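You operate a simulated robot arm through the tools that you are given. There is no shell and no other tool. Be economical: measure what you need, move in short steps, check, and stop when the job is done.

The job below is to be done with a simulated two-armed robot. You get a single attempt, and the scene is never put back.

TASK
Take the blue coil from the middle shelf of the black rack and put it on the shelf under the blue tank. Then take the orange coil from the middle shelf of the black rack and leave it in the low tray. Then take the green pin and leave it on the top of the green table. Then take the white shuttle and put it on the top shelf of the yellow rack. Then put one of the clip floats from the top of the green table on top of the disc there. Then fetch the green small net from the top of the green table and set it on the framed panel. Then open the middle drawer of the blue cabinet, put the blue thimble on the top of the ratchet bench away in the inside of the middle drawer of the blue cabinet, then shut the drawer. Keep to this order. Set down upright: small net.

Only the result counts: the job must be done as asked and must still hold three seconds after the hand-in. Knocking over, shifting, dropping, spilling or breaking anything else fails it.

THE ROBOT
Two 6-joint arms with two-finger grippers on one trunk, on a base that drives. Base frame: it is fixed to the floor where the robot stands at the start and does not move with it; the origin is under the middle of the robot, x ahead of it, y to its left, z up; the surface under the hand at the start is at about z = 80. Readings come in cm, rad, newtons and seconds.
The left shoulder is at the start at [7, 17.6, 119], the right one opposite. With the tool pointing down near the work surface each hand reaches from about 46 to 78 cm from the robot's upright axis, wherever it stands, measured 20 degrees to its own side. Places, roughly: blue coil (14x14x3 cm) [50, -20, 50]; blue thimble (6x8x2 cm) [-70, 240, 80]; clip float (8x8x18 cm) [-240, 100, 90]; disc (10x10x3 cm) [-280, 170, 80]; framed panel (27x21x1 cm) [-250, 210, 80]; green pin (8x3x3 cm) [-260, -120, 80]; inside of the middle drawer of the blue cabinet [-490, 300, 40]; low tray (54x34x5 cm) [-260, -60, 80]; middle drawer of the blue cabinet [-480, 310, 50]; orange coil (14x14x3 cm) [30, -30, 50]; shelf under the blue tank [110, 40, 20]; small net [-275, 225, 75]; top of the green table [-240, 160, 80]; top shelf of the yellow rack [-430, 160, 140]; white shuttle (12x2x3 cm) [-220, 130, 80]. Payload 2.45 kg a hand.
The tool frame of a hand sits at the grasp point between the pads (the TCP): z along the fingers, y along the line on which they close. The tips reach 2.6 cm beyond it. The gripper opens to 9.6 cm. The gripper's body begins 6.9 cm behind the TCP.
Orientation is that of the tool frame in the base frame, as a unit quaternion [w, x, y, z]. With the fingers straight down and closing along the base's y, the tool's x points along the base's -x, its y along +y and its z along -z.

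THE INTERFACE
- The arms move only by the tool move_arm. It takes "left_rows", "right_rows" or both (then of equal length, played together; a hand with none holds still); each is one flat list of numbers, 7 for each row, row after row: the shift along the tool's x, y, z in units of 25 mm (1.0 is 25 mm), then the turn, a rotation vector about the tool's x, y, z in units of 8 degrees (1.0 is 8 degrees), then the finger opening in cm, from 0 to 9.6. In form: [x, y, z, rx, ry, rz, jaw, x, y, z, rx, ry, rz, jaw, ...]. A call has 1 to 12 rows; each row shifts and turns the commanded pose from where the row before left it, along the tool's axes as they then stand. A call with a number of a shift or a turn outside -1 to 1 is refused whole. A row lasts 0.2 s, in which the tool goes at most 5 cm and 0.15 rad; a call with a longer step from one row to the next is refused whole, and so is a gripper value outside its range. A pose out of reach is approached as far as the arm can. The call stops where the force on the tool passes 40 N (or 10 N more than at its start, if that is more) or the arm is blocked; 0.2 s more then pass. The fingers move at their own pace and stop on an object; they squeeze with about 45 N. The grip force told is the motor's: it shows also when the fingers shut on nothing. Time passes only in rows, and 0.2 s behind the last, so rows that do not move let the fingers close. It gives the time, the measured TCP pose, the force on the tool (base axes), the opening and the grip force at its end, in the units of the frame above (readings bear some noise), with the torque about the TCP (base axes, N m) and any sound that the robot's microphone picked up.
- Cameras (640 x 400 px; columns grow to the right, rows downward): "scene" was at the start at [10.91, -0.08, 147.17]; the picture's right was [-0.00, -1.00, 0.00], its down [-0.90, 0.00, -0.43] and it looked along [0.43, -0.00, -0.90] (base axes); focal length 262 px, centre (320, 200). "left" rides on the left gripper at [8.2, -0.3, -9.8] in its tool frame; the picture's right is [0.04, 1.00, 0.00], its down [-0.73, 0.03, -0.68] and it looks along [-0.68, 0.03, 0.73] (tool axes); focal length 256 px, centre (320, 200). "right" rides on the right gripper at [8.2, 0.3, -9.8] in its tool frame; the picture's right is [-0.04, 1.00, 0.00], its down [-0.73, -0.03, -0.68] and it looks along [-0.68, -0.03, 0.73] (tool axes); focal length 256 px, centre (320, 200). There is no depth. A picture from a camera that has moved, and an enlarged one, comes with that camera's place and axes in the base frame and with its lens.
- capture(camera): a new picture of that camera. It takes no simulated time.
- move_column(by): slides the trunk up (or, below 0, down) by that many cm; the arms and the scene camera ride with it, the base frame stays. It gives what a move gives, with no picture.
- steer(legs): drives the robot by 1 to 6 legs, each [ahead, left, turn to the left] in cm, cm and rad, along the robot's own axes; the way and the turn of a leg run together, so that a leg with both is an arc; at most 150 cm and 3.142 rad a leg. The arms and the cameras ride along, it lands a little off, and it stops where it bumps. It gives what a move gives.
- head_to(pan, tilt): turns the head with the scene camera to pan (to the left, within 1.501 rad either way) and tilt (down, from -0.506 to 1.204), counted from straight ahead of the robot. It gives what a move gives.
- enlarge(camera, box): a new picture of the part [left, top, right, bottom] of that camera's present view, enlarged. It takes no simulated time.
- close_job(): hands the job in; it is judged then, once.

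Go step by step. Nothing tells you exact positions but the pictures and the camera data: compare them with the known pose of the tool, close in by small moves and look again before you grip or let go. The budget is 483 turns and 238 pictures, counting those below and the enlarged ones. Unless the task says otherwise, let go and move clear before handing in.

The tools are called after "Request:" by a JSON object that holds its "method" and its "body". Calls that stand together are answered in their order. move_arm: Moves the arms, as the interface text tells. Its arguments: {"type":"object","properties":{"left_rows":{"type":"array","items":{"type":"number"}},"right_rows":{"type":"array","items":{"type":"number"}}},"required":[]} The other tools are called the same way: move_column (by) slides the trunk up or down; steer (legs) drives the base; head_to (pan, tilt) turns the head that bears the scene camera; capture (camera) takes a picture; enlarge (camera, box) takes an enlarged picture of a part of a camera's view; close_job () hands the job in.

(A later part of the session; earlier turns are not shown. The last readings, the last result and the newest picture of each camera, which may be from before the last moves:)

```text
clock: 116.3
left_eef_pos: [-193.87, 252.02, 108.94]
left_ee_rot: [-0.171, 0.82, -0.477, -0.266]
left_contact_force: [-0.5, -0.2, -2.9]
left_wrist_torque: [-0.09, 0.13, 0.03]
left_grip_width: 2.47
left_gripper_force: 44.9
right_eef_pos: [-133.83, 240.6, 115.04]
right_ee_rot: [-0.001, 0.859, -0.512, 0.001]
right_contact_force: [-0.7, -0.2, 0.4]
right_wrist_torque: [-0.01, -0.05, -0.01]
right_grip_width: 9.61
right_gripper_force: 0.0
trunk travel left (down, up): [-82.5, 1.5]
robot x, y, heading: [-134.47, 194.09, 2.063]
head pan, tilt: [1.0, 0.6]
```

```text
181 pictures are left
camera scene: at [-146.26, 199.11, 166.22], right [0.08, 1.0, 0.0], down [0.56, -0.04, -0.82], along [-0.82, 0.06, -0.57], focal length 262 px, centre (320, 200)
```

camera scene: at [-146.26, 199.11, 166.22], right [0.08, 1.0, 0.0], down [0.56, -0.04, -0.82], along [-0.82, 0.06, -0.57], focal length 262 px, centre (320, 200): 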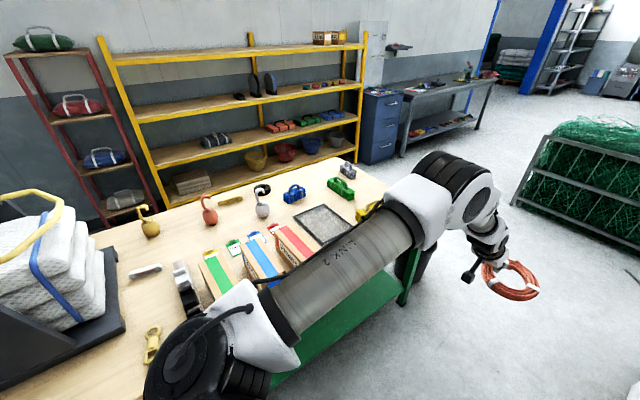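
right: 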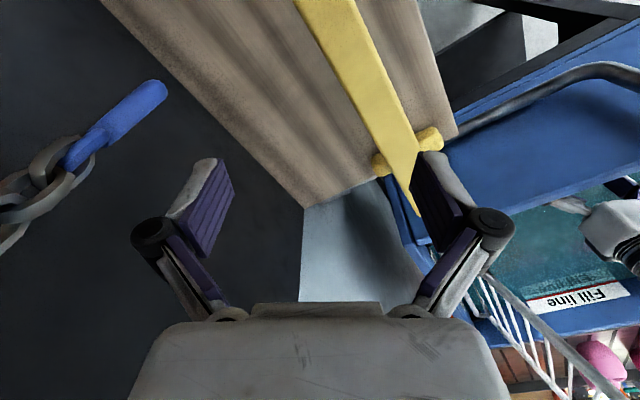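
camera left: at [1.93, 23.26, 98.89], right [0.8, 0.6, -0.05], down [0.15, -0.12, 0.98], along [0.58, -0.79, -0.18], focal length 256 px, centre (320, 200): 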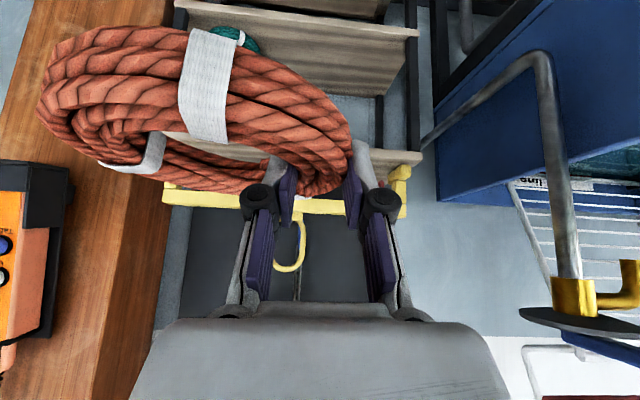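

Drive on past the green table's far end.

Request:
{"method": "steer", "body": {"legs": [[150, 0, 0.02], [42, 0, 0], [0, 0, 1.57]]}}

Request:
{"method": "head_to", "body": {"pan": 0.5, "tilt": 0.6}}

Request:
{"method": "capture", "body": {"camera": "scene"}}

Request:
{"method": "head_to", "body": {"pan": -0.2, "tilt": 0.6}}

Request:
{"method": "capture", "body": {"camera": "scene"}}

```text
clock: 129.7
left_eef_pos: [-283.13, 298.93, 108.87]
left_ee_rot: [0.073, 0.913, 0.259, -0.307]
left_contact_force: [1.5, -0.8, -3.9]
left_wrist_torque: [-0.1, -0.11, -0.01]
left_grip_width: 2.43
left_gripper_force: 44.7
right_eef_pos: [-273.78, 359.42, 114.94]
right_ee_rot: [0.0, 0.965, 0.262, 0.001]
right_contact_force: [0.3, 0.0, 0.6]
right_wrist_torque: [-0.01, -0.04, 0.01]
right_grip_width: 9.61
right_gripper_force: 0.1
trunk travel left (down, up): [-82.5, 1.5]
robot x, y, heading: [-227.37, 359.86, -2.612]
head pan, tilt: [1.0, 0.6]
```

```text
clock: 130.6
left_eef_pos: [-283.14, 298.86, 108.97]
left_ee_rot: [0.073, 0.913, 0.259, -0.307]
left_contact_force: [0.9, 0.0, -2.1]
left_wrist_torque: [-0.14, -0.1, -0.01]
left_grip_width: 2.38
left_gripper_force: 44.4
right_eef_pos: [-273.75, 359.51, 114.99]
right_ee_rot: [-0.001, 0.965, 0.263, 0.0]
right_contact_force: [0.0, -0.3, -0.5]
right_wrist_torque: [-0.01, 0.01, 0.03]
right_grip_width: 9.62
right_gripper_force: 0.0
trunk travel left (down, up): [-82.5, 1.5]
robot x, y, heading: [-227.21, 359.76, -2.61]
head pan, tilt: [0.499, 0.6]
```

```text
180 pictures are left
camera scene: at [-236.38, 349.71, 166.22], right [-0.86, 0.51, 0.0], down [0.29, 0.48, -0.82], along [-0.42, -0.71, -0.57], focal length 262 px, centre (320, 200)
```

scene: 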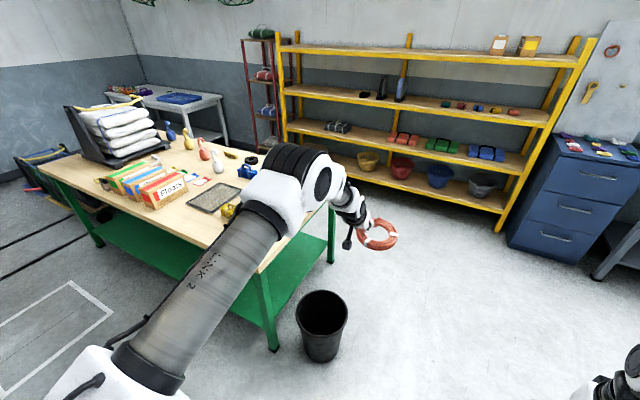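

```text
clock: 131.7
left_eef_pos: [-283.18, 298.73, 108.91]
left_ee_rot: [0.072, 0.913, 0.259, -0.307]
left_contact_force: [0.1, -1.0, -2.9]
left_wrist_torque: [-0.11, -0.11, 0.01]
left_grip_width: 2.41
left_gripper_force: 45.3
right_eef_pos: [-273.85, 359.34, 114.94]
right_ee_rot: [-0.001, 0.965, 0.262, 0.0]
right_contact_force: [0.1, -0.7, -0.1]
right_wrist_torque: [0.0, 0.02, 0.0]
right_grip_width: 9.61
right_gripper_force: 0.0
trunk travel left (down, up): [-82.5, 1.5]
robot x, y, heading: [-227.02, 359.92, -2.61]
head pan, tilt: [-0.201, 0.6]
```

```text
179 pictures are left
camera scene: at [-240.2, 354.43, 166.22], right [-0.32, 0.95, 0.0], down [0.53, 0.18, -0.82], along [-0.78, -0.27, -0.57], focal length 262 px, centre (320, 200)
```

scene: 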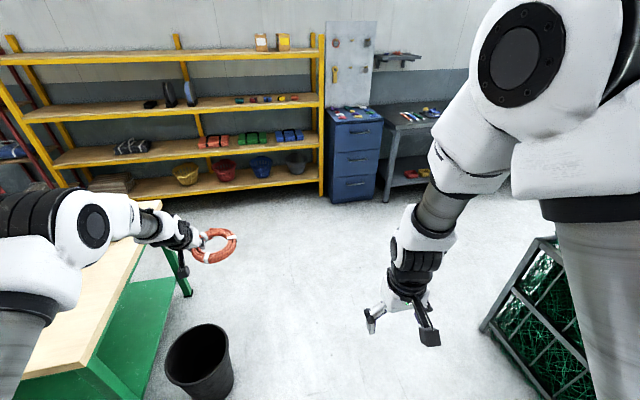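

Path: sidestep right, go forward past the bin, turn left to face down the aisle between the green table and yellow rack.

Request:
{"method": "steer", "body": {"legs": [[0, -28, 0], [134, 0, 0], [0, 0, 1.565], [0, -65, 0]]}}

Request:
{"method": "head_to", "body": {"pan": 0.0, "tilt": 0.55}}

Request:
{"method": "capture", "body": {"camera": "scene"}}

```text
clock: 146.9
left_eef_pos: [-349.53, 225.84, 108.85]
left_ee_rot: [0.269, 0.463, 0.828, -0.167]
left_contact_force: [0.3, 0.7, -2.0]
left_wrist_torque: [0.1, -0.12, -0.01]
left_grip_width: 2.35
left_gripper_force: 45.0
right_eef_pos: [-409.92, 235.23, 114.83]
right_ee_rot: [0.0, 0.497, 0.868, -0.001]
right_contact_force: [-0.4, -0.1, 0.8]
right_wrist_torque: [0.02, 0.01, -0.01]
right_grip_width: 9.59
right_gripper_force: 0.0
trunk travel left (down, up): [-82.5, 1.5]
robot x, y, heading: [-410.31, 281.86, -1.045]
head pan, tilt: [-0.201, 0.6]
```

```text
clock: 147.6
left_eef_pos: [-349.59, 225.77, 108.89]
left_ee_rot: [0.27, 0.463, 0.828, -0.166]
left_contact_force: [-0.7, -1.1, -4.1]
left_wrist_torque: [0.17, -0.11, 0.01]
left_grip_width: 2.33
left_gripper_force: 45.1
right_eef_pos: [-410.12, 235.16, 115.05]
right_ee_rot: [-0.001, 0.497, 0.868, 0.0]
right_contact_force: [0.2, 0.2, -0.5]
right_wrist_torque: [0.0, -0.01, 0.02]
right_grip_width: 9.61
right_gripper_force: 0.0
trunk travel left (down, up): [-82.5, 1.5]
robot x, y, heading: [-410.64, 282.01, -1.044]
head pan, tilt: [0.0, 0.55]
```

```text
178 pictures are left
camera scene: at [-403.78, 269.53, 166.67], right [-0.86, -0.5, 0.0], down [-0.26, 0.45, -0.85], along [0.43, -0.74, -0.52], focal length 262 px, centre (320, 200)
```

scene: 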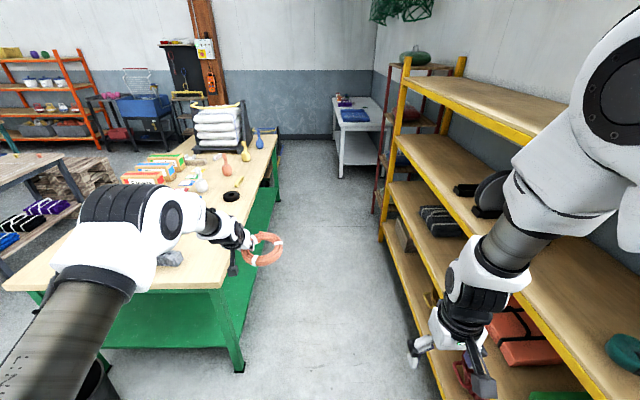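

The aisle is clear. Drive forward to the end near the white table.

Request:
{"method": "steer", "body": {"legs": [[150, 0, 0], [130, 0, 0]]}}

Request:
{"method": "head_to", "body": {"pan": 0.0, "tilt": 0.8}}

Request:
{"method": "capture", "body": {"camera": "scene"}}

```text
clock: 161.1
left_eef_pos: [-209.29, -13.56, 108.89]
left_ee_rot: [0.27, 0.461, 0.829, -0.166]
left_contact_force: [-0.1, 0.4, -2.6]
left_wrist_torque: [0.12, -0.13, 0.01]
left_grip_width: 2.26
left_gripper_force: 44.7
right_eef_pos: [-269.83, -4.49, 114.91]
right_ee_rot: [0.0, 0.495, 0.869, -0.001]
right_contact_force: [0.6, -0.3, -0.3]
right_wrist_torque: [0.02, -0.03, -0.01]
right_grip_width: 9.61
right_gripper_force: 0.1
trunk travel left (down, up): [-82.5, 1.5]
robot x, y, heading: [-270.48, 41.99, -1.036]
head pan, tilt: [0.0, 0.55]
```

```text
clock: 161.8
left_eef_pos: [-209.32, -13.61, 108.81]
left_ee_rot: [0.269, 0.46, 0.83, -0.165]
left_contact_force: [0.5, -0.5, -3.0]
left_wrist_torque: [0.13, -0.13, 0.01]
left_grip_width: 2.25
left_gripper_force: 44.6
right_eef_pos: [-269.76, -4.6, 114.91]
right_ee_rot: [0.0, 0.496, 0.868, 0.0]
right_contact_force: [0.2, 0.8, 0.0]
right_wrist_torque: [0.02, -0.01, -0.02]
right_grip_width: 9.61
right_gripper_force: 0.0
trunk travel left (down, up): [-82.5, 1.5]
robot x, y, heading: [-270.56, 42.09, -1.032]
head pan, tilt: [0.0, 0.799]
```

```text
177 pictures are left
camera scene: at [-264.1, 30.6, 164.53], right [-0.86, -0.51, 0.0], down [-0.36, 0.62, -0.7], along [0.35, -0.6, -0.72], focal length 262 px, centre (320, 200)
```

scene: 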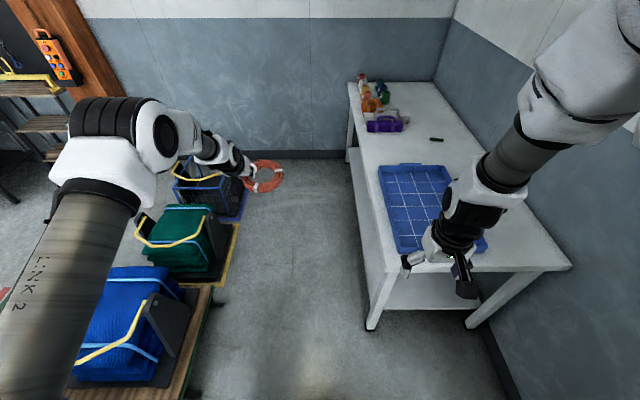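

Very clear view: the tray centre is at about (-262,-54). I'll advance 19 cm and turn right 45° so the coil hangs over the tray.

Request:
{"method": "steer", "body": {"legs": [[19, 0, 0], [0, 0, -0.785]]}}

Request:
{"method": "head_to", "body": {"pan": 0.2, "tilt": 0.9}}

Request:
{"method": "capture", "body": {"camera": "scene"}}

Request:
{"method": "capture", "body": {"camera": "left"}}

```text
clock: 165.5
left_eef_pos: [-257.83, -57.36, 108.88]
left_ee_rot: [0.184, 0.747, 0.585, -0.257]
left_contact_force: [0.1, 0.1, -3.2]
left_wrist_torque: [-0.01, -0.18, -0.01]
left_grip_width: 2.28
left_gripper_force: 45.2
right_eef_pos: [-293.62, -7.65, 115.0]
right_ee_rot: [-0.001, 0.794, 0.607, 0.0]
right_contact_force: [-0.2, -0.3, 0.1]
right_wrist_torque: [0.01, -0.01, 0.0]
right_grip_width: 9.62
right_gripper_force: 0.1
trunk travel left (down, up): [-82.5, 1.5]
robot x, y, heading: [-260.76, 25.49, -1.834]
head pan, tilt: [0.0, 0.799]
```

```text
clock: 166.2
left_eef_pos: [-257.87, -57.34, 108.9]
left_ee_rot: [0.184, 0.748, 0.584, -0.257]
left_contact_force: [0.4, 0.1, -3.0]
left_wrist_torque: [-0.02, -0.15, 0.04]
left_grip_width: 2.24
left_gripper_force: 45.2
right_eef_pos: [-293.69, -7.53, 114.95]
right_ee_rot: [0.001, 0.794, 0.609, -0.001]
right_contact_force: [-0.3, -0.6, 1.3]
right_wrist_torque: [-0.02, 0.03, -0.02]
right_grip_width: 9.6
right_gripper_force: 0.1
trunk travel left (down, up): [-82.5, 1.5]
robot x, y, heading: [-260.8, 25.59, -1.834]
head pan, tilt: [0.201, 0.901]
```

```text
176 pictures are left
camera scene: at [-262.87, 12.93, 163.74], right [-1.0, 0.07, 0.0], down [0.05, 0.78, -0.62], along [-0.04, -0.62, -0.78], focal length 262 px, centre (320, 200)
```

scene: 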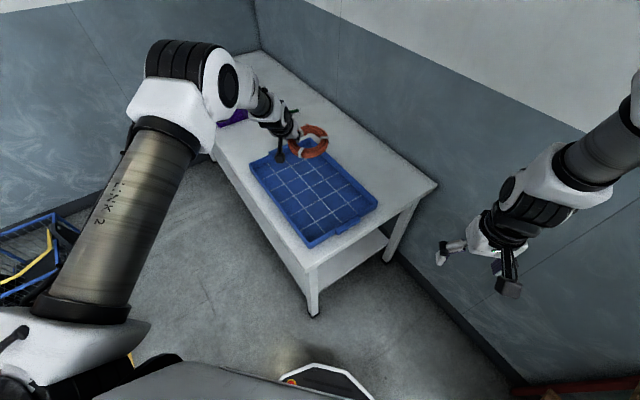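

```text
175 pictures are left
camera left: at [-255.16, -45.22, 111.86], right [0.98, -0.22, -0.05], down [0.01, -0.19, 0.98], along [-0.22, -0.96, -0.18], focal length 256 px, centre (320, 200)
```

left: 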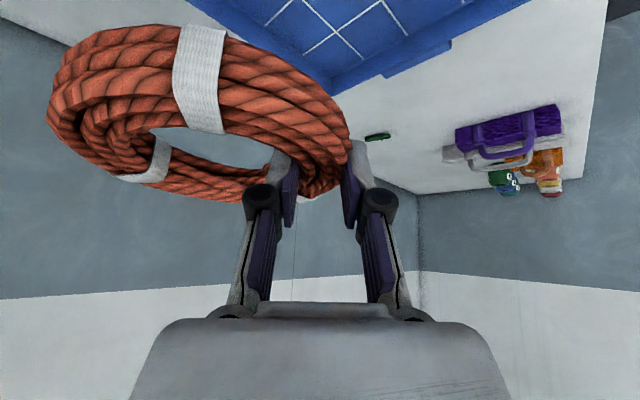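

Coil is right above the tray centre. Lower the column 20 cm and look.

Request:
{"method": "move_column", "body": {"by": -20}}

Request:
{"method": "capture", "body": {"camera": "left"}}

Request:
{"method": "capture", "body": {"camera": "scene"}}

```text
clock: 168.4
left_eef_pos: [-257.99, -57.21, 88.9]
left_ee_rot: [0.184, 0.747, 0.584, -0.257]
left_contact_force: [0.1, 0.3, -2.0]
left_wrist_torque: [0.0, -0.15, -0.03]
left_grip_width: 2.22
left_gripper_force: 44.8
right_eef_pos: [-293.61, -7.64, 94.88]
right_ee_rot: [-0.001, 0.794, 0.608, -0.002]
right_contact_force: [0.3, -0.1, -0.6]
right_wrist_torque: [0.02, -0.01, -0.02]
right_grip_width: 9.57
right_gripper_force: 0.1
trunk travel left (down, up): [-62.5, 21.5]
robot x, y, heading: [-260.64, 25.82, -1.832]
head pan, tilt: [0.201, 0.901]
```

```text
174 pictures are left
camera left: at [-255.15, -45.2, 91.88], right [0.98, -0.22, -0.05], down [0.01, -0.19, 0.98], along [-0.22, -0.96, -0.18], focal length 256 px, centre (320, 200)
```

left: 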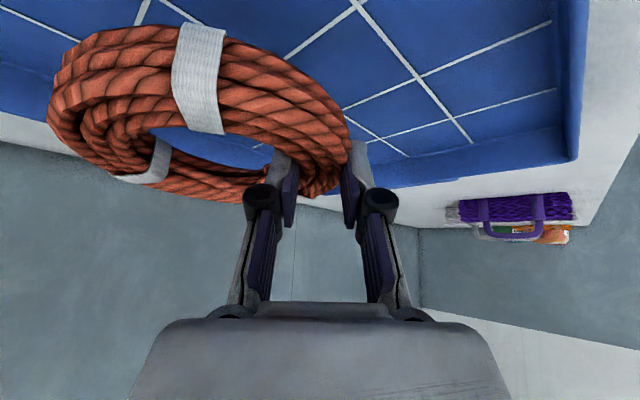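

```text
173 pictures are left
camera scene: at [-262.84, 12.96, 143.75], right [-1.0, 0.06, 0.0], down [0.05, 0.78, -0.62], along [-0.04, -0.62, -0.78], focal length 262 px, centre (320, 200)
```

scene: 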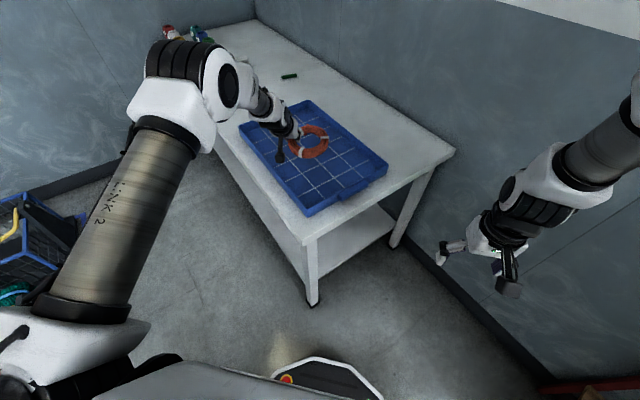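

Coil is centred over the tray. Lower until contact.

Request:
{"method": "move_arm", "body": {"left_rows": [0.3, 0, 0.4, 0, 0, 0, 0.5, 0.24, 0, 0.32, 0, 0, 0, 0.5, 0.12, 0, 0.16, 0, 0, 0, 0.5, 0, 0, 0, 0, 0, 0, 0.5]}}

```text
clock: 169.4
left_eef_pos: [-257.92, -57.18, 86.2]
left_ee_rot: [0.184, 0.747, 0.585, -0.256]
left_contact_force: [0.1, 0.7, -3.0]
left_wrist_torque: [-0.04, -0.15, 0.0]
left_grip_width: 2.23
left_gripper_force: 45.3
right_eef_pos: [-293.66, -7.68, 95.04]
right_ee_rot: [0.0, 0.794, 0.608, -0.001]
right_contact_force: [-1.1, 0.1, 0.1]
right_wrist_torque: [-0.02, -0.03, 0.02]
right_grip_width: 9.58
right_gripper_force: 0.0
trunk travel left (down, up): [-62.5, 21.5]
robot x, y, heading: [-260.45, 25.54, -1.837]
head pan, tilt: [0.201, 0.901]
```

Request:
{"method": "move_arm", "body": {"left_rows": [0.12, 0, 0.16, 0, 0, 0, 0.5, 0.12, 0, 0.16, 0, 0, 0, 0.5, 0, 0, 0, 0, 0, 0, 0.5]}}

Request:
{"method": "capture", "body": {"camera": "left"}}

```text
clock: 170.2
left_eef_pos: [-257.9, -57.24, 85.2]
left_ee_rot: [0.184, 0.747, 0.585, -0.257]
left_contact_force: [-1.1, -0.8, -2.0]
left_wrist_torque: [0.02, -0.14, -0.03]
left_grip_width: 2.22
left_gripper_force: 45.0
right_eef_pos: [-293.6, -7.53, 94.9]
right_ee_rot: [-0.001, 0.794, 0.609, -0.001]
right_contact_force: [-0.7, 0.3, -0.8]
right_wrist_torque: [-0.04, 0.0, 0.01]
right_grip_width: 9.6
right_gripper_force: 0.1
trunk travel left (down, up): [-62.5, 21.5]
robot x, y, heading: [-260.48, 25.19, -1.839]
head pan, tilt: [0.201, 0.901]
```

```text
172 pictures are left
camera left: at [-255.16, -45.13, 88.09], right [0.98, -0.22, -0.05], down [0.01, -0.19, 0.98], along [-0.22, -0.96, -0.18], focal length 256 px, centre (320, 200)
```

left: 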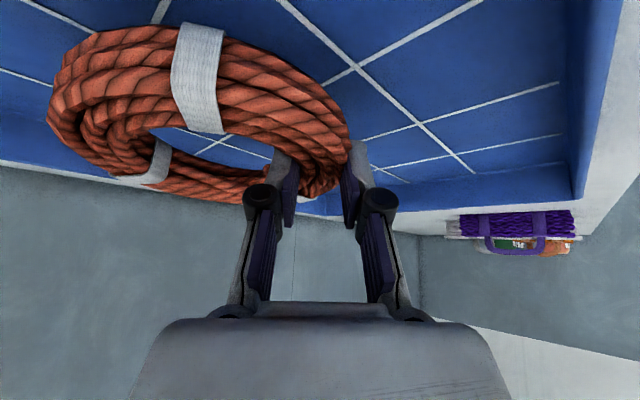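

Request:
{"method": "move_arm", "body": {"left_rows": [0.12, 0, 0.16, 0, 0, 0, 0.5, 0.12, 0, 0.16, 0, 0, 0, 0.5, 0.12, 0, 0.16, 0, 0, 0, 0.5, 0, 0, 0, 0, 0, 0, 0.5]}}

Request:
{"method": "enlarge", "body": {"camera": "scene", "box": [220, 80, 400, 220]}}

```text
clock: 171.2
left_eef_pos: [-258.07, -57.25, 83.69]
left_ee_rot: [0.184, 0.747, 0.585, -0.256]
left_contact_force: [-0.5, 0.7, -3.3]
left_wrist_torque: [0.02, -0.16, -0.01]
left_grip_width: 2.25
left_gripper_force: 45.2
right_eef_pos: [-293.75, -7.61, 95.01]
right_ee_rot: [-0.001, 0.794, 0.608, 0.0]
right_contact_force: [0.5, 0.0, 1.1]
right_wrist_torque: [-0.01, -0.04, -0.04]
right_grip_width: 9.6
right_gripper_force: 0.0
trunk travel left (down, up): [-62.5, 21.5]
robot x, y, heading: [-260.8, 25.03, -1.83]
head pan, tilt: [0.201, 0.901]
```

```text
2.86 times, centred on (310, 150) of scene
camera zoom: at [-262.84, 12.95, 143.74], right [-1.0, 0.06, 0.0], down [0.05, 0.78, -0.62], along [-0.04, -0.62, -0.78], focal length 748 px, centre (349, 343)
```

zoom: 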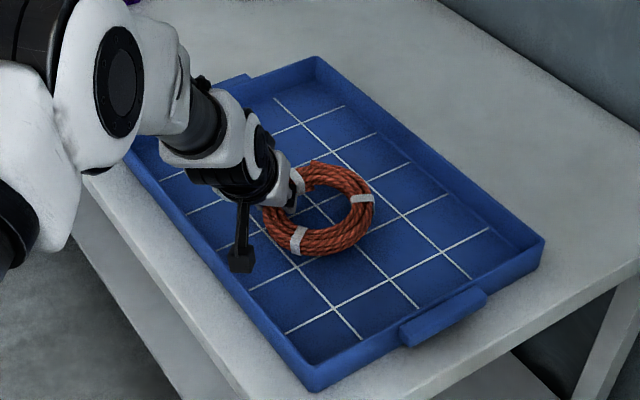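

Nicely centred, still no contact. Continue down in small steps.

Request:
{"method": "move_arm", "body": {"left_rows": [0.12, 0, 0.16, 0, 0, 0, 0.5, 0.12, 0, 0.16, 0, 0, 0, 0.5, 0.12, 0, 0.16, 0, 0, 0, 0.5, 0, 0, 0, 0, 0, 0, 0.5]}}

```text
clock: 172.2
left_eef_pos: [-258.03, -57.23, 82.43]
left_ee_rot: [0.185, 0.746, 0.585, -0.257]
left_contact_force: [1.1, -2.2, 4.6]
left_wrist_torque: [0.35, -0.09, -0.03]
left_grip_width: 2.22
left_gripper_force: 44.9
right_eef_pos: [-293.69, -7.48, 95.02]
right_ee_rot: [0.0, 0.794, 0.608, 0.0]
right_contact_force: [0.5, 0.3, 0.6]
right_wrist_torque: [-0.04, -0.02, -0.03]
right_grip_width: 9.62
right_gripper_force: 0.1
trunk travel left (down, up): [-62.5, 21.5]
robot x, y, heading: [-260.96, 25.58, -1.833]
head pan, tilt: [0.201, 0.901]
```

Contact begins. A touch lower, then release.

Request:
{"method": "move_arm", "body": {"left_rows": [0.05, 0, 0.06, 0, 0, 0, 0.5, 0, 0, 0, 0, 0, 0, 2.8, 0, 0, 0, 0, 0, 0, 4.2, 0, 0, 0, 0, 0, 0, 5]}}

Request:
{"method": "capture", "body": {"camera": "left"}}

```text
clock: 173.2
left_eef_pos: [-258.02, -57.21, 81.96]
left_ee_rot: [0.185, 0.747, 0.585, -0.257]
left_contact_force: [0.1, 0.8, -0.4]
left_wrist_torque: [-0.04, -0.01, 0.01]
left_grip_width: 5.0
left_gripper_force: 0.0
right_eef_pos: [-293.55, -7.52, 95.04]
right_ee_rot: [-0.001, 0.794, 0.608, -0.001]
right_contact_force: [-0.5, -0.2, -0.2]
right_wrist_torque: [0.03, 0.01, 0.01]
right_grip_width: 9.61
right_gripper_force: 0.0
trunk travel left (down, up): [-62.5, 21.5]
robot x, y, heading: [-261.1, 25.73, -1.83]
head pan, tilt: [0.201, 0.901]
```

```text
170 pictures are left
camera left: at [-255.29, -45.17, 85.02], right [0.98, -0.22, -0.05], down [0.01, -0.19, 0.98], along [-0.22, -0.96, -0.18], focal length 256 px, centre (320, 200)
```

left: 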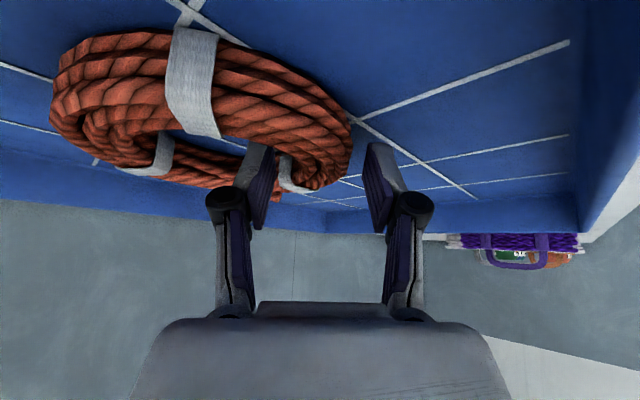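

Released, the coil is on the tray floor. Lift straight up out of the ring.

Request:
{"method": "move_arm", "body": {"left_rows": [-0.12, 0, -0.16, 0, 0, 0, 4.6, -0.24, 0, -0.32, 0, 0, 0, 4.6, -0.3, 0, -0.4, 0, 0, 0, 4.6, -0.3, 0, -0.4, 0, 0, 0, 4.6, -0.3, 0, -0.4, 0, 0, 0, 4.6, 0, 0, 0, 0, 0, 0, 4.6]}}

Request:
{"method": "move_column", "body": {"by": 20}}

Request:
{"method": "capture", "body": {"camera": "left"}}

Request:
{"method": "capture", "body": {"camera": "scene"}}

```text
clock: 174.6
left_eef_pos: [-257.91, -57.34, 87.24]
left_ee_rot: [0.184, 0.747, 0.585, -0.257]
left_contact_force: [0.6, 0.4, 0.3]
left_wrist_torque: [0.02, -0.01, -0.01]
left_grip_width: 4.61
left_gripper_force: 0.0
right_eef_pos: [-293.74, -7.51, 94.96]
right_ee_rot: [0.0, 0.794, 0.608, 0.0]
right_contact_force: [0.1, 0.6, 0.9]
right_wrist_torque: [0.01, 0.02, 0.01]
right_grip_width: 9.61
right_gripper_force: 0.0
trunk travel left (down, up): [-62.5, 21.5]
robot x, y, heading: [-261.06, 25.58, -1.839]
head pan, tilt: [0.201, 0.901]
```

```text
clock: 176.8
left_eef_pos: [-257.96, -57.28, 107.24]
left_ee_rot: [0.184, 0.747, 0.585, -0.256]
left_contact_force: [0.2, -0.4, 1.0]
left_wrist_torque: [0.0, 0.02, -0.02]
left_grip_width: 4.6
left_gripper_force: 0.2
right_eef_pos: [-293.65, -7.6, 114.87]
right_ee_rot: [0.0, 0.794, 0.608, 0.0]
right_contact_force: [0.5, 0.1, 0.0]
right_wrist_torque: [0.0, 0.01, -0.02]
right_grip_width: 9.61
right_gripper_force: 0.1
trunk travel left (down, up): [-82.5, 1.5]
robot x, y, heading: [-260.22, 25.65, -1.832]
head pan, tilt: [0.201, 0.901]
```

```text
169 pictures are left
camera left: at [-255.17, -45.15, 110.2], right [0.98, -0.22, -0.05], down [0.01, -0.19, 0.98], along [-0.22, -0.96, -0.18], focal length 256 px, centre (320, 200)
```

left: 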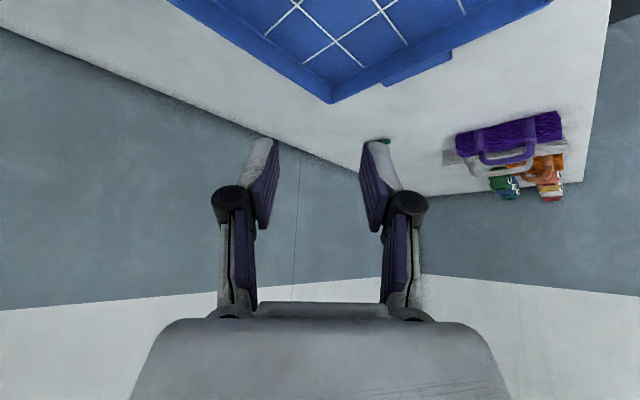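

```text
168 pictures are left
camera scene: at [-262.85, 12.98, 163.74], right [-1.0, 0.06, 0.0], down [0.05, 0.78, -0.62], along [-0.04, -0.62, -0.78], focal length 262 px, centre (320, 200)
```

scene: 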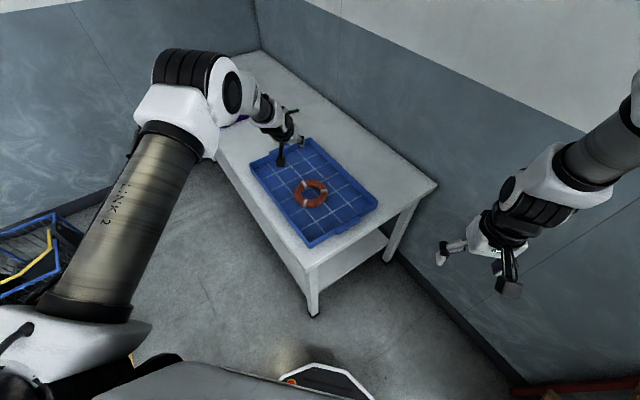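

Orange coil rests in the tray. Now the green pin further back on the table; I'll enlarge it to get its pose.

Request:
{"method": "enlarge", "body": {"camera": "scene", "box": [260, 90, 320, 130]}}

Request:
{"method": "enlarge", "body": {"camera": "left", "box": [340, 110, 440, 170]}}

```text
10.00 times, centred on (290, 110) of scene
camera zoom: at [-262.85, 12.98, 163.74], right [-1.0, 0.06, 0.0], down [0.05, 0.78, -0.62], along [-0.04, -0.62, -0.78], focal length 2617 px, centre (620, 1100)
```

zoom: 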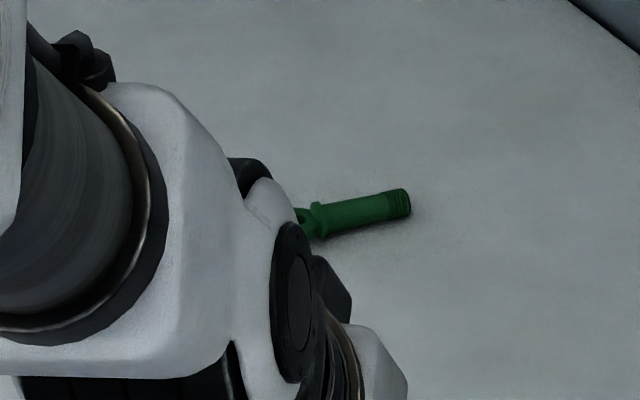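

```text
6.40 times, centred on (390, 140) of left
camera zoom: at [-255.17, -45.15, 110.2], right [0.98, -0.22, -0.05], down [0.01, -0.19, 0.98], along [-0.22, -0.96, -0.18], focal length 1638 px, centre (-128, 584)
```

zoom: 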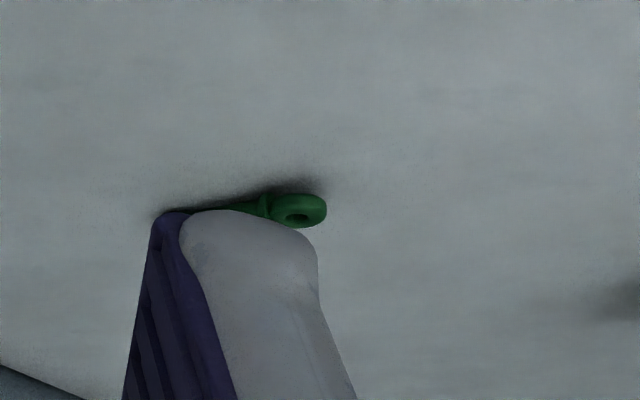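

The pin lies at about (-255.7,-120), roughly along x. I'll straighten up, enter the gap between bales and table, then turn to face it with heading ≈ -2.9.

Request:
{"method": "steer", "body": {"legs": [[0, 0, 0.788], [0, 18, 0], [60, 0, 0]]}}

Request:
{"method": "head_to", "body": {"pan": 0.0, "tilt": 1.0}}

Request:
{"method": "capture", "body": {"camera": "scene"}}

```text
clock: 183.3
left_eef_pos: [-153.51, -72.69, 107.32]
left_ee_rot: [0.27, 0.459, 0.83, -0.165]
left_contact_force: [0.3, 0.5, -0.3]
left_wrist_torque: [0.0, -0.02, 0.05]
left_grip_width: 4.63
left_gripper_force: 0.0
right_eef_pos: [-214.22, -63.85, 115.08]
right_ee_rot: [0.0, 0.495, 0.869, 0.0]
right_contact_force: [0.1, 1.4, 0.0]
right_wrist_torque: [0.0, 0.0, -0.01]
right_grip_width: 9.61
right_gripper_force: 0.1
trunk travel left (down, up): [-82.5, 1.5]
robot x, y, heading: [-214.92, -17.64, -1.034]
head pan, tilt: [0.201, 0.901]
```

```text
clock: 184.1
left_eef_pos: [-153.5, -72.87, 107.23]
left_ee_rot: [0.27, 0.459, 0.83, -0.164]
left_contact_force: [0.8, 0.0, 0.4]
left_wrist_torque: [-0.05, 0.02, 0.01]
left_grip_width: 4.61
left_gripper_force: 0.0
right_eef_pos: [-214.0, -63.86, 115.09]
right_ee_rot: [0.0, 0.494, 0.87, 0.0]
right_contact_force: [0.1, 0.8, -0.3]
right_wrist_torque: [0.02, 0.0, 0.01]
right_grip_width: 9.59
right_gripper_force: 0.0
trunk travel left (down, up): [-82.5, 1.5]
robot x, y, heading: [-215.41, -17.45, -1.034]
head pan, tilt: [0.0, 1.0]
```

```text
165 pictures are left
camera scene: at [-208.99, -27.8, 163.02], right [-0.86, -0.51, 0.0], down [-0.43, 0.72, -0.54], along [0.28, -0.46, -0.84], focal length 262 px, centre (320, 200)
```

scene: 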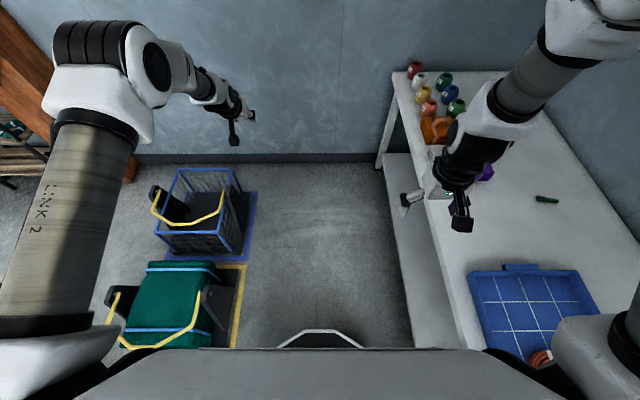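

Clear on both sides. Forward 69 cm, then turn right to face the pin.

Request:
{"method": "steer", "body": {"legs": [[69, 0, 0], [0, 0, -1.866]]}}

Request:
{"method": "head_to", "body": {"pan": 0.25, "tilt": 0.9}}

Request:
{"method": "capture", "body": {"camera": "scene"}}

Request:
{"method": "capture", "body": {"camera": "left"}}

```text
clock: 192.3
left_eef_pos: [-252.31, -116.8, 107.26]
left_ee_rot: [0.025, 0.942, 0.116, -0.314]
left_contact_force: [-0.1, -0.2, -0.5]
left_wrist_torque: [-0.01, -0.01, 0.03]
left_grip_width: 4.61
left_gripper_force: 0.1
right_eef_pos: [-225.04, -61.98, 114.93]
right_ee_rot: [-0.001, 0.994, 0.111, 0.0]
right_contact_force: [0.3, -0.5, 0.3]
right_wrist_torque: [0.0, -0.01, 0.0]
right_grip_width: 9.6
right_gripper_force: 0.1
trunk travel left (down, up): [-82.5, 1.5]
robot x, y, heading: [-180.73, -75.39, -2.915]
head pan, tilt: [0.0, 1.0]
```

```text
clock: 193.1
left_eef_pos: [-252.3, -116.84, 107.24]
left_ee_rot: [0.025, 0.942, 0.115, -0.315]
left_contact_force: [-0.8, -0.7, -0.5]
left_wrist_torque: [-0.02, 0.01, 0.0]
left_grip_width: 4.61
left_gripper_force: 0.0
right_eef_pos: [-225.17, -61.87, 114.95]
right_ee_rot: [0.0, 0.994, 0.112, 0.0]
right_contact_force: [-0.4, -0.4, 0.2]
right_wrist_torque: [0.03, 0.01, 0.02]
right_grip_width: 9.6
right_gripper_force: 0.0
trunk travel left (down, up): [-82.5, 1.5]
robot x, y, heading: [-180.45, -75.83, -2.926]
head pan, tilt: [0.25, 0.901]
```

```text
164 pictures are left
camera scene: at [-192.4, -80.16, 163.74], right [-0.45, 0.89, 0.0], down [0.7, 0.36, -0.62], along [-0.55, -0.28, -0.78], focal length 262 px, centre (320, 200)
```

scene: 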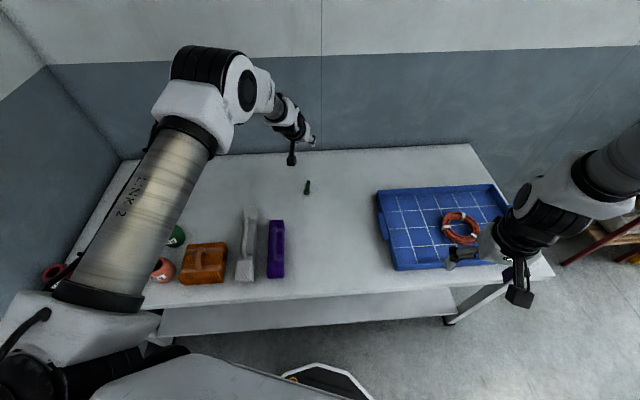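

```text
163 pictures are left
camera left: at [-240.34, -113.65, 110.21], right [0.27, -0.96, -0.05], down [-0.16, -0.09, 0.98], along [-0.95, -0.25, -0.18], focal length 256 px, centre (320, 200)
```

left: 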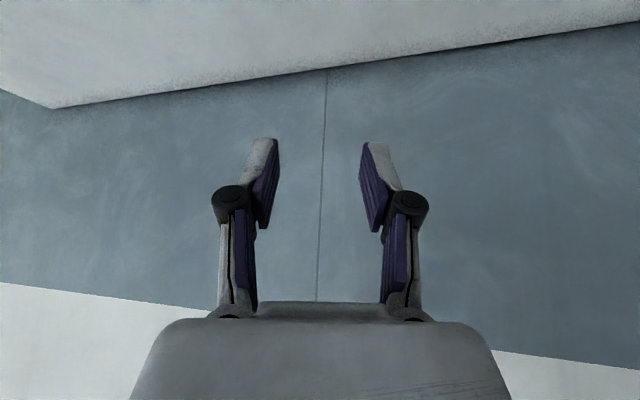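

Pin at ≈(-256.7,-119.3); hand is ~5 cm short. Move base 4.5 forward, 1.4 left, then lower 21 cm and look.

Request:
{"method": "steer", "body": {"legs": [[4.5, 1.4, 0]]}}

Request:
{"method": "move_column", "body": {"by": -19}}

Request:
{"method": "capture", "body": {"camera": "left"}}

Request:
{"method": "enlarge", "body": {"camera": "scene", "box": [240, 100, 400, 200]}}

```text
clock: 194.0
left_eef_pos: [-255.78, -118.6, 107.83]
left_ee_rot: [0.027, 0.941, 0.116, -0.318]
left_contact_force: [1.1, 0.2, 0.8]
left_wrist_torque: [0.0, 0.04, 0.05]
left_grip_width: 4.59
left_gripper_force: 0.1
right_eef_pos: [-228.49, -63.8, 115.26]
right_ee_rot: [0.001, 0.994, 0.11, -0.003]
right_contact_force: [0.0, 0.2, 0.5]
right_wrist_torque: [-0.03, 0.1, 0.02]
right_grip_width: 9.61
right_gripper_force: 0.1
trunk travel left (down, up): [-82.5, 1.5]
robot x, y, heading: [-184.45, -78.07, -2.924]
head pan, tilt: [0.25, 0.901]
```

```text
clock: 196.1
left_eef_pos: [-256.4, -119.07, 88.25]
left_ee_rot: [0.025, 0.942, 0.115, -0.316]
left_contact_force: [-0.1, -0.1, 0.8]
left_wrist_torque: [0.02, 0.01, 0.01]
left_grip_width: 4.6
left_gripper_force: 0.0
right_eef_pos: [-229.11, -64.19, 96.18]
right_ee_rot: [0.001, 0.994, 0.111, 0.0]
right_contact_force: [-0.7, -0.6, -0.6]
right_wrist_torque: [0.01, 0.0, -0.02]
right_grip_width: 9.59
right_gripper_force: 0.1
trunk travel left (down, up): [-63.5, 20.5]
robot x, y, heading: [-184.78, -77.98, -2.921]
head pan, tilt: [0.25, 0.901]
```

```text
162 pictures are left
camera left: at [-244.42, -115.91, 91.25], right [0.26, -0.96, -0.05], down [-0.16, -0.09, 0.98], along [-0.95, -0.25, -0.18], focal length 256 px, centre (320, 200)
```

left: 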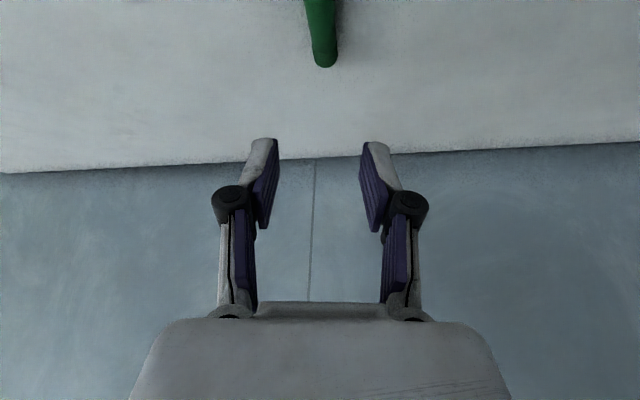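

```text
4.00 times, centred on (320, 150) of scene
camera zoom: at [-196.43, -82.49, 144.75], right [-0.45, 0.89, 0.0], down [0.7, 0.36, -0.62], along [-0.55, -0.28, -0.78], focal length 1047 px, centre (320, 400)
```

zoom: 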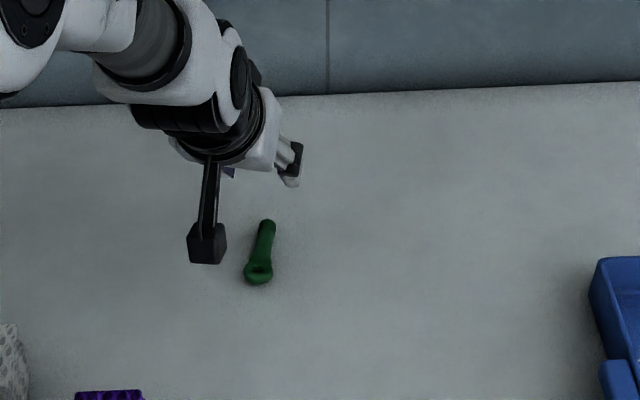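

The pin lies centred between the fingers' line. Lower 5 by column then carefully by arm.

Request:
{"method": "move_column", "body": {"by": -5}}

Request:
{"method": "capture", "body": {"camera": "left"}}

```text
clock: 197.0
left_eef_pos: [-256.38, -119.08, 83.36]
left_ee_rot: [0.025, 0.942, 0.115, -0.315]
left_contact_force: [0.3, -1.0, 0.1]
left_wrist_torque: [0.0, 0.0, -0.02]
left_grip_width: 4.57
left_gripper_force: 0.1
right_eef_pos: [-229.11, -64.14, 91.04]
right_ee_rot: [0.0, 0.994, 0.111, 0.0]
right_contact_force: [-0.2, -0.1, 0.6]
right_wrist_torque: [-0.01, -0.01, -0.05]
right_grip_width: 9.59
right_gripper_force: 0.0
trunk travel left (down, up): [-58.5, 25.5]
robot x, y, heading: [-184.55, -77.89, -2.925]
head pan, tilt: [0.25, 0.901]
```

```text
160 pictures are left
camera left: at [-244.42, -115.9, 86.26], right [0.26, -0.96, -0.05], down [-0.16, -0.09, 0.98], along [-0.95, -0.25, -0.18], focal length 256 px, centre (320, 200)
```

left: 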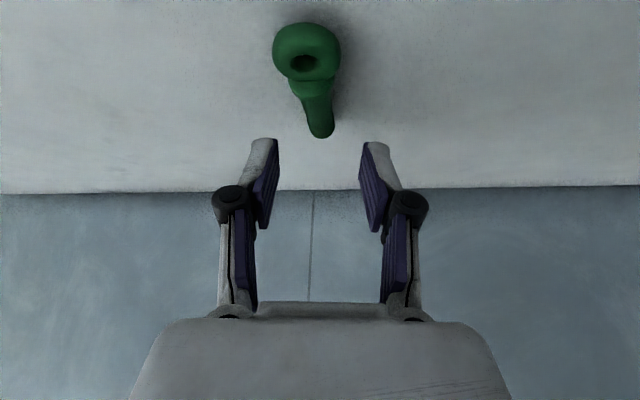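

Request:
{"method": "move_arm", "body": {"left_rows": [0.3, 0, 0.2, 0, 0, 0, 4.6, 0.3, 0, 0.3, 0, 0, 0, 4.6, 0.2, 0, 0.27, 0, 0, 0, 4.6, 0, 0, 0, 0, 0, 0, 4.6]}}

Request:
{"method": "capture", "body": {"camera": "left"}}

```text
clock: 198.0
left_eef_pos: [-256.02, -118.7, 80.63]
left_ee_rot: [0.026, 0.941, 0.115, -0.318]
left_contact_force: [-2.1, -1.4, 10.9]
left_wrist_torque: [-0.36, 0.01, -0.11]
left_grip_width: 4.73
left_gripper_force: 1.5
right_eef_pos: [-229.1, -64.2, 91.13]
right_ee_rot: [0.0, 0.994, 0.11, 0.0]
right_contact_force: [0.1, -0.3, -0.3]
right_wrist_torque: [0.03, -0.02, -0.04]
right_grip_width: 9.59
right_gripper_force: 0.1
trunk travel left (down, up): [-58.5, 25.5]
robot x, y, heading: [-184.74, -77.77, -2.921]
head pan, tilt: [0.25, 0.901]
```

```text
159 pictures are left
camera left: at [-244.01, -115.67, 83.68], right [0.26, -0.96, -0.05], down [-0.16, -0.09, 0.98], along [-0.95, -0.25, -0.18], focal length 256 px, centre (320, 200)
```

left: 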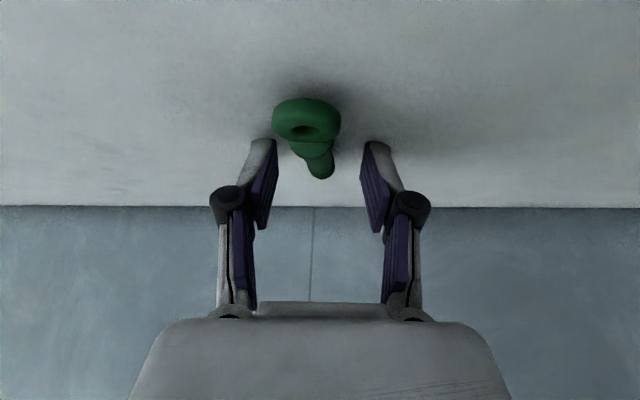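

Table touched; raise a hair and close on the pin.

Request:
{"method": "move_arm", "body": {"left_rows": [-0.06, 0, -0.09, 0, 0, 0, 4.4, 0, 0, 0, 0, 0, 0, 2, 0, 0, 0, 0, 0, 0, 0, 0, 0, 0, 0, 0, 0, 0, 0, 0, 0, 0, 0, 0, 0]}}

Request:
{"method": "move_arm", "body": {"left_rows": [-0.24, 0, -0.32, 0, 0, 0, 0, -0.36, 0, -0.48, 0, 0, 0, 0, -0.36, 0, -0.48, 0, 0, 0, 0, 0, 0, 0, 0, 0, 0, 0]}}

Request:
{"method": "capture", "body": {"camera": "left"}}

```text
clock: 199.2
left_eef_pos: [-255.9, -118.84, 80.84]
left_ee_rot: [0.026, 0.942, 0.115, -0.315]
left_contact_force: [2.6, -3.5, 9.9]
left_wrist_torque: [-0.16, 0.02, -0.01]
left_grip_width: 1.5
left_gripper_force: 40.4
right_eef_pos: [-229.09, -64.32, 91.05]
right_ee_rot: [0.0, 0.994, 0.111, -0.001]
right_contact_force: [0.8, 0.1, -0.1]
right_wrist_torque: [-0.03, -0.04, -0.01]
right_grip_width: 9.58
right_gripper_force: 0.0
trunk travel left (down, up): [-58.5, 25.5]
robot x, y, heading: [-184.88, -78.01, -2.922]
head pan, tilt: [0.25, 0.901]
```

```text
clock: 200.2
left_eef_pos: [-255.86, -119.16, 84.83]
left_ee_rot: [0.025, 0.942, 0.115, -0.316]
left_contact_force: [0.2, -0.1, -1.0]
left_wrist_torque: [-0.01, 0.02, 0.01]
left_grip_width: 1.47
left_gripper_force: 40.4
right_eef_pos: [-229.15, -64.27, 91.06]
right_ee_rot: [-0.001, 0.994, 0.11, -0.001]
right_contact_force: [0.3, 0.6, 0.0]
right_wrist_torque: [0.01, -0.04, 0.01]
right_grip_width: 9.59
right_gripper_force: 0.0
trunk travel left (down, up): [-58.5, 25.5]
robot x, y, heading: [-184.85, -77.85, -2.925]
head pan, tilt: [0.25, 0.901]
```

```text
158 pictures are left
camera left: at [-243.92, -115.88, 87.83], right [0.26, -0.96, -0.05], down [-0.16, -0.09, 0.98], along [-0.95, -0.25, -0.18], focal length 256 px, centre (320, 200)
```

left: 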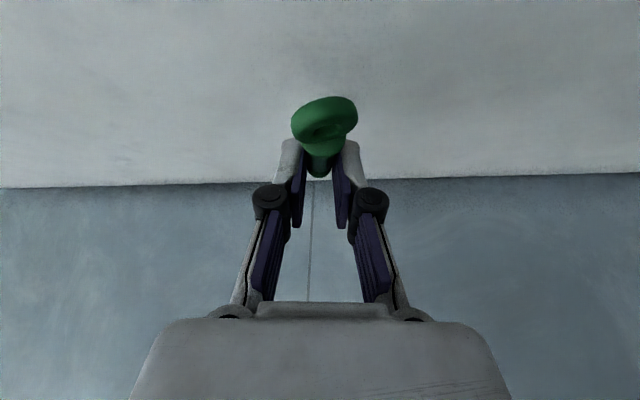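

Pin is held. Raise, turn right to face up the aisle, and drive along it toward the green table.

Request:
{"method": "move_column", "body": {"by": 24}}

Request:
{"method": "steer", "body": {"legs": [[0, 0, -1.27], [130, 0, 0]]}}

Request:
{"method": "head_to", "body": {"pan": -0.5, "tilt": 0.6}}

Request:
{"method": "capture", "body": {"camera": "scene"}}

```text
clock: 202.7
left_eef_pos: [-255.89, -119.07, 108.76]
left_ee_rot: [0.025, 0.942, 0.115, -0.315]
left_contact_force: [0.4, -0.8, -1.0]
left_wrist_torque: [-0.01, -0.02, 0.04]
left_grip_width: 1.46
left_gripper_force: 41.2
right_eef_pos: [-229.05, -64.24, 115.0]
right_ee_rot: [0.0, 0.994, 0.111, 0.0]
right_contact_force: [0.2, 0.0, 0.5]
right_wrist_torque: [0.02, -0.04, -0.01]
right_grip_width: 9.62
right_gripper_force: 0.0
trunk travel left (down, up): [-82.5, 1.5]
robot x, y, heading: [-184.67, -77.74, -2.927]
head pan, tilt: [0.25, 0.901]
```

```text
clock: 212.4
left_eef_pos: [-313.65, 89.32, 108.96]
left_ee_rot: [-0.163, 0.833, -0.455, -0.27]
left_contact_force: [-0.3, 0.4, -1.0]
left_wrist_torque: [-0.03, -0.01, 0.0]
left_grip_width: 1.46
left_gripper_force: 40.8
right_eef_pos: [-253.22, 81.41, 114.96]
right_ee_rot: [-0.001, 0.872, -0.49, 0.0]
right_contact_force: [-0.1, 0.3, -0.4]
right_wrist_torque: [-0.02, 0.03, -0.03]
right_grip_width: 9.61
right_gripper_force: 0.2
trunk travel left (down, up): [-82.5, 1.5]
robot x, y, heading: [-252.03, 34.97, 2.116]
head pan, tilt: [0.25, 0.901]
```

```text
clock: 213.5
left_eef_pos: [-313.74, 89.23, 108.84]
left_ee_rot: [-0.163, 0.833, -0.455, -0.27]
left_contact_force: [-0.2, 0.1, -0.4]
left_wrist_torque: [0.02, 0.03, 0.0]
left_grip_width: 1.46
left_gripper_force: 40.7
right_eef_pos: [-253.25, 81.52, 115.08]
right_ee_rot: [0.0, 0.872, -0.489, 0.0]
right_contact_force: [0.1, -0.8, 0.2]
right_wrist_torque: [0.0, 0.0, 0.0]
right_grip_width: 9.61
right_gripper_force: 0.1
trunk travel left (down, up): [-82.5, 1.5]
robot x, y, heading: [-251.89, 34.84, 2.12]
head pan, tilt: [-0.499, 0.6]
```

```text
157 pictures are left
camera scene: at [-255.18, 48.0, 166.22], right [1.0, 0.05, 0.0], down [0.03, -0.56, -0.82], along [-0.04, 0.82, -0.57], focal length 262 px, centre (320, 200)
```

scene: 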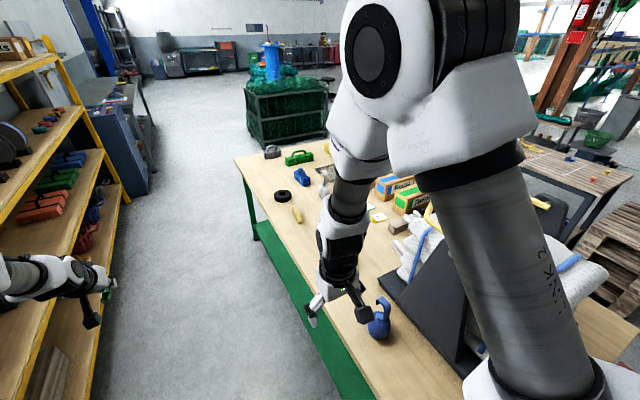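

Continue up the aisle to beside the middle of the green table, then turn right to face it.

Request:
{"method": "steer", "body": {"legs": [[78, 14, 0], [0, 0, -1.59]]}}

Request:
{"method": "head_to", "body": {"pan": 0.0, "tilt": 0.85}}

Request:
{"method": "capture", "body": {"camera": "scene"}}

```text
clock: 221.7
left_eef_pos: [-249.81, 155.6, 108.89]
left_ee_rot: [0.306, -0.264, 0.911, 0.076]
left_contact_force: [0.2, 0.8, -1.6]
left_wrist_torque: [-0.02, 0.04, 0.04]
left_grip_width: 1.49
left_gripper_force: 40.9
right_eef_pos: [-258.13, 95.15, 114.95]
right_ee_rot: [0.0, -0.267, 0.964, -0.001]
right_contact_force: [-0.3, 0.6, 0.2]
right_wrist_torque: [-0.02, -0.01, -0.01]
right_grip_width: 9.59
right_gripper_force: 0.0
trunk travel left (down, up): [-82.5, 1.5]
robot x, y, heading: [-305.04, 94.21, 0.541]
head pan, tilt: [-0.499, 0.6]
```

```text
clock: 222.6
left_eef_pos: [-249.83, 155.53, 108.8]
left_ee_rot: [0.307, -0.264, 0.911, 0.075]
left_contact_force: [-0.2, -0.9, -1.9]
left_wrist_torque: [0.01, -0.03, 0.02]
left_grip_width: 1.46
left_gripper_force: 41.1
right_eef_pos: [-258.08, 95.1, 115.03]
right_ee_rot: [0.0, -0.267, 0.964, 0.0]
right_contact_force: [0.2, 0.0, 0.9]
right_wrist_torque: [0.0, 0.02, 0.04]
right_grip_width: 9.59
right_gripper_force: 0.0
trunk travel left (down, up): [-82.5, 1.5]
robot x, y, heading: [-304.85, 94.07, 0.542]
head pan, tilt: [0.0, 0.85]
```

```text
156 pictures are left
camera scene: at [-293.74, 100.59, 164.14], right [0.51, -0.86, 0.0], down [-0.64, -0.39, -0.66], along [0.57, 0.34, -0.75], focal length 262 px, centre (320, 200)
```

scene: 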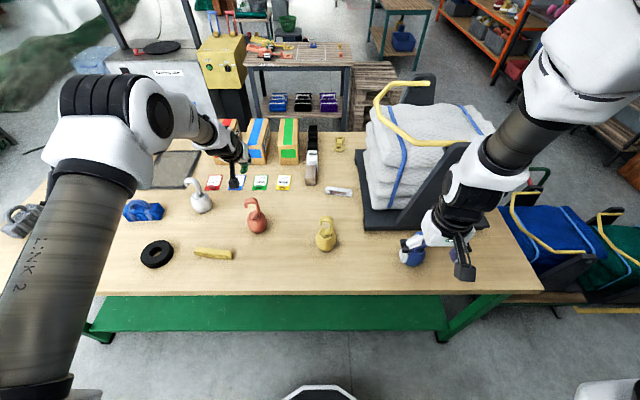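

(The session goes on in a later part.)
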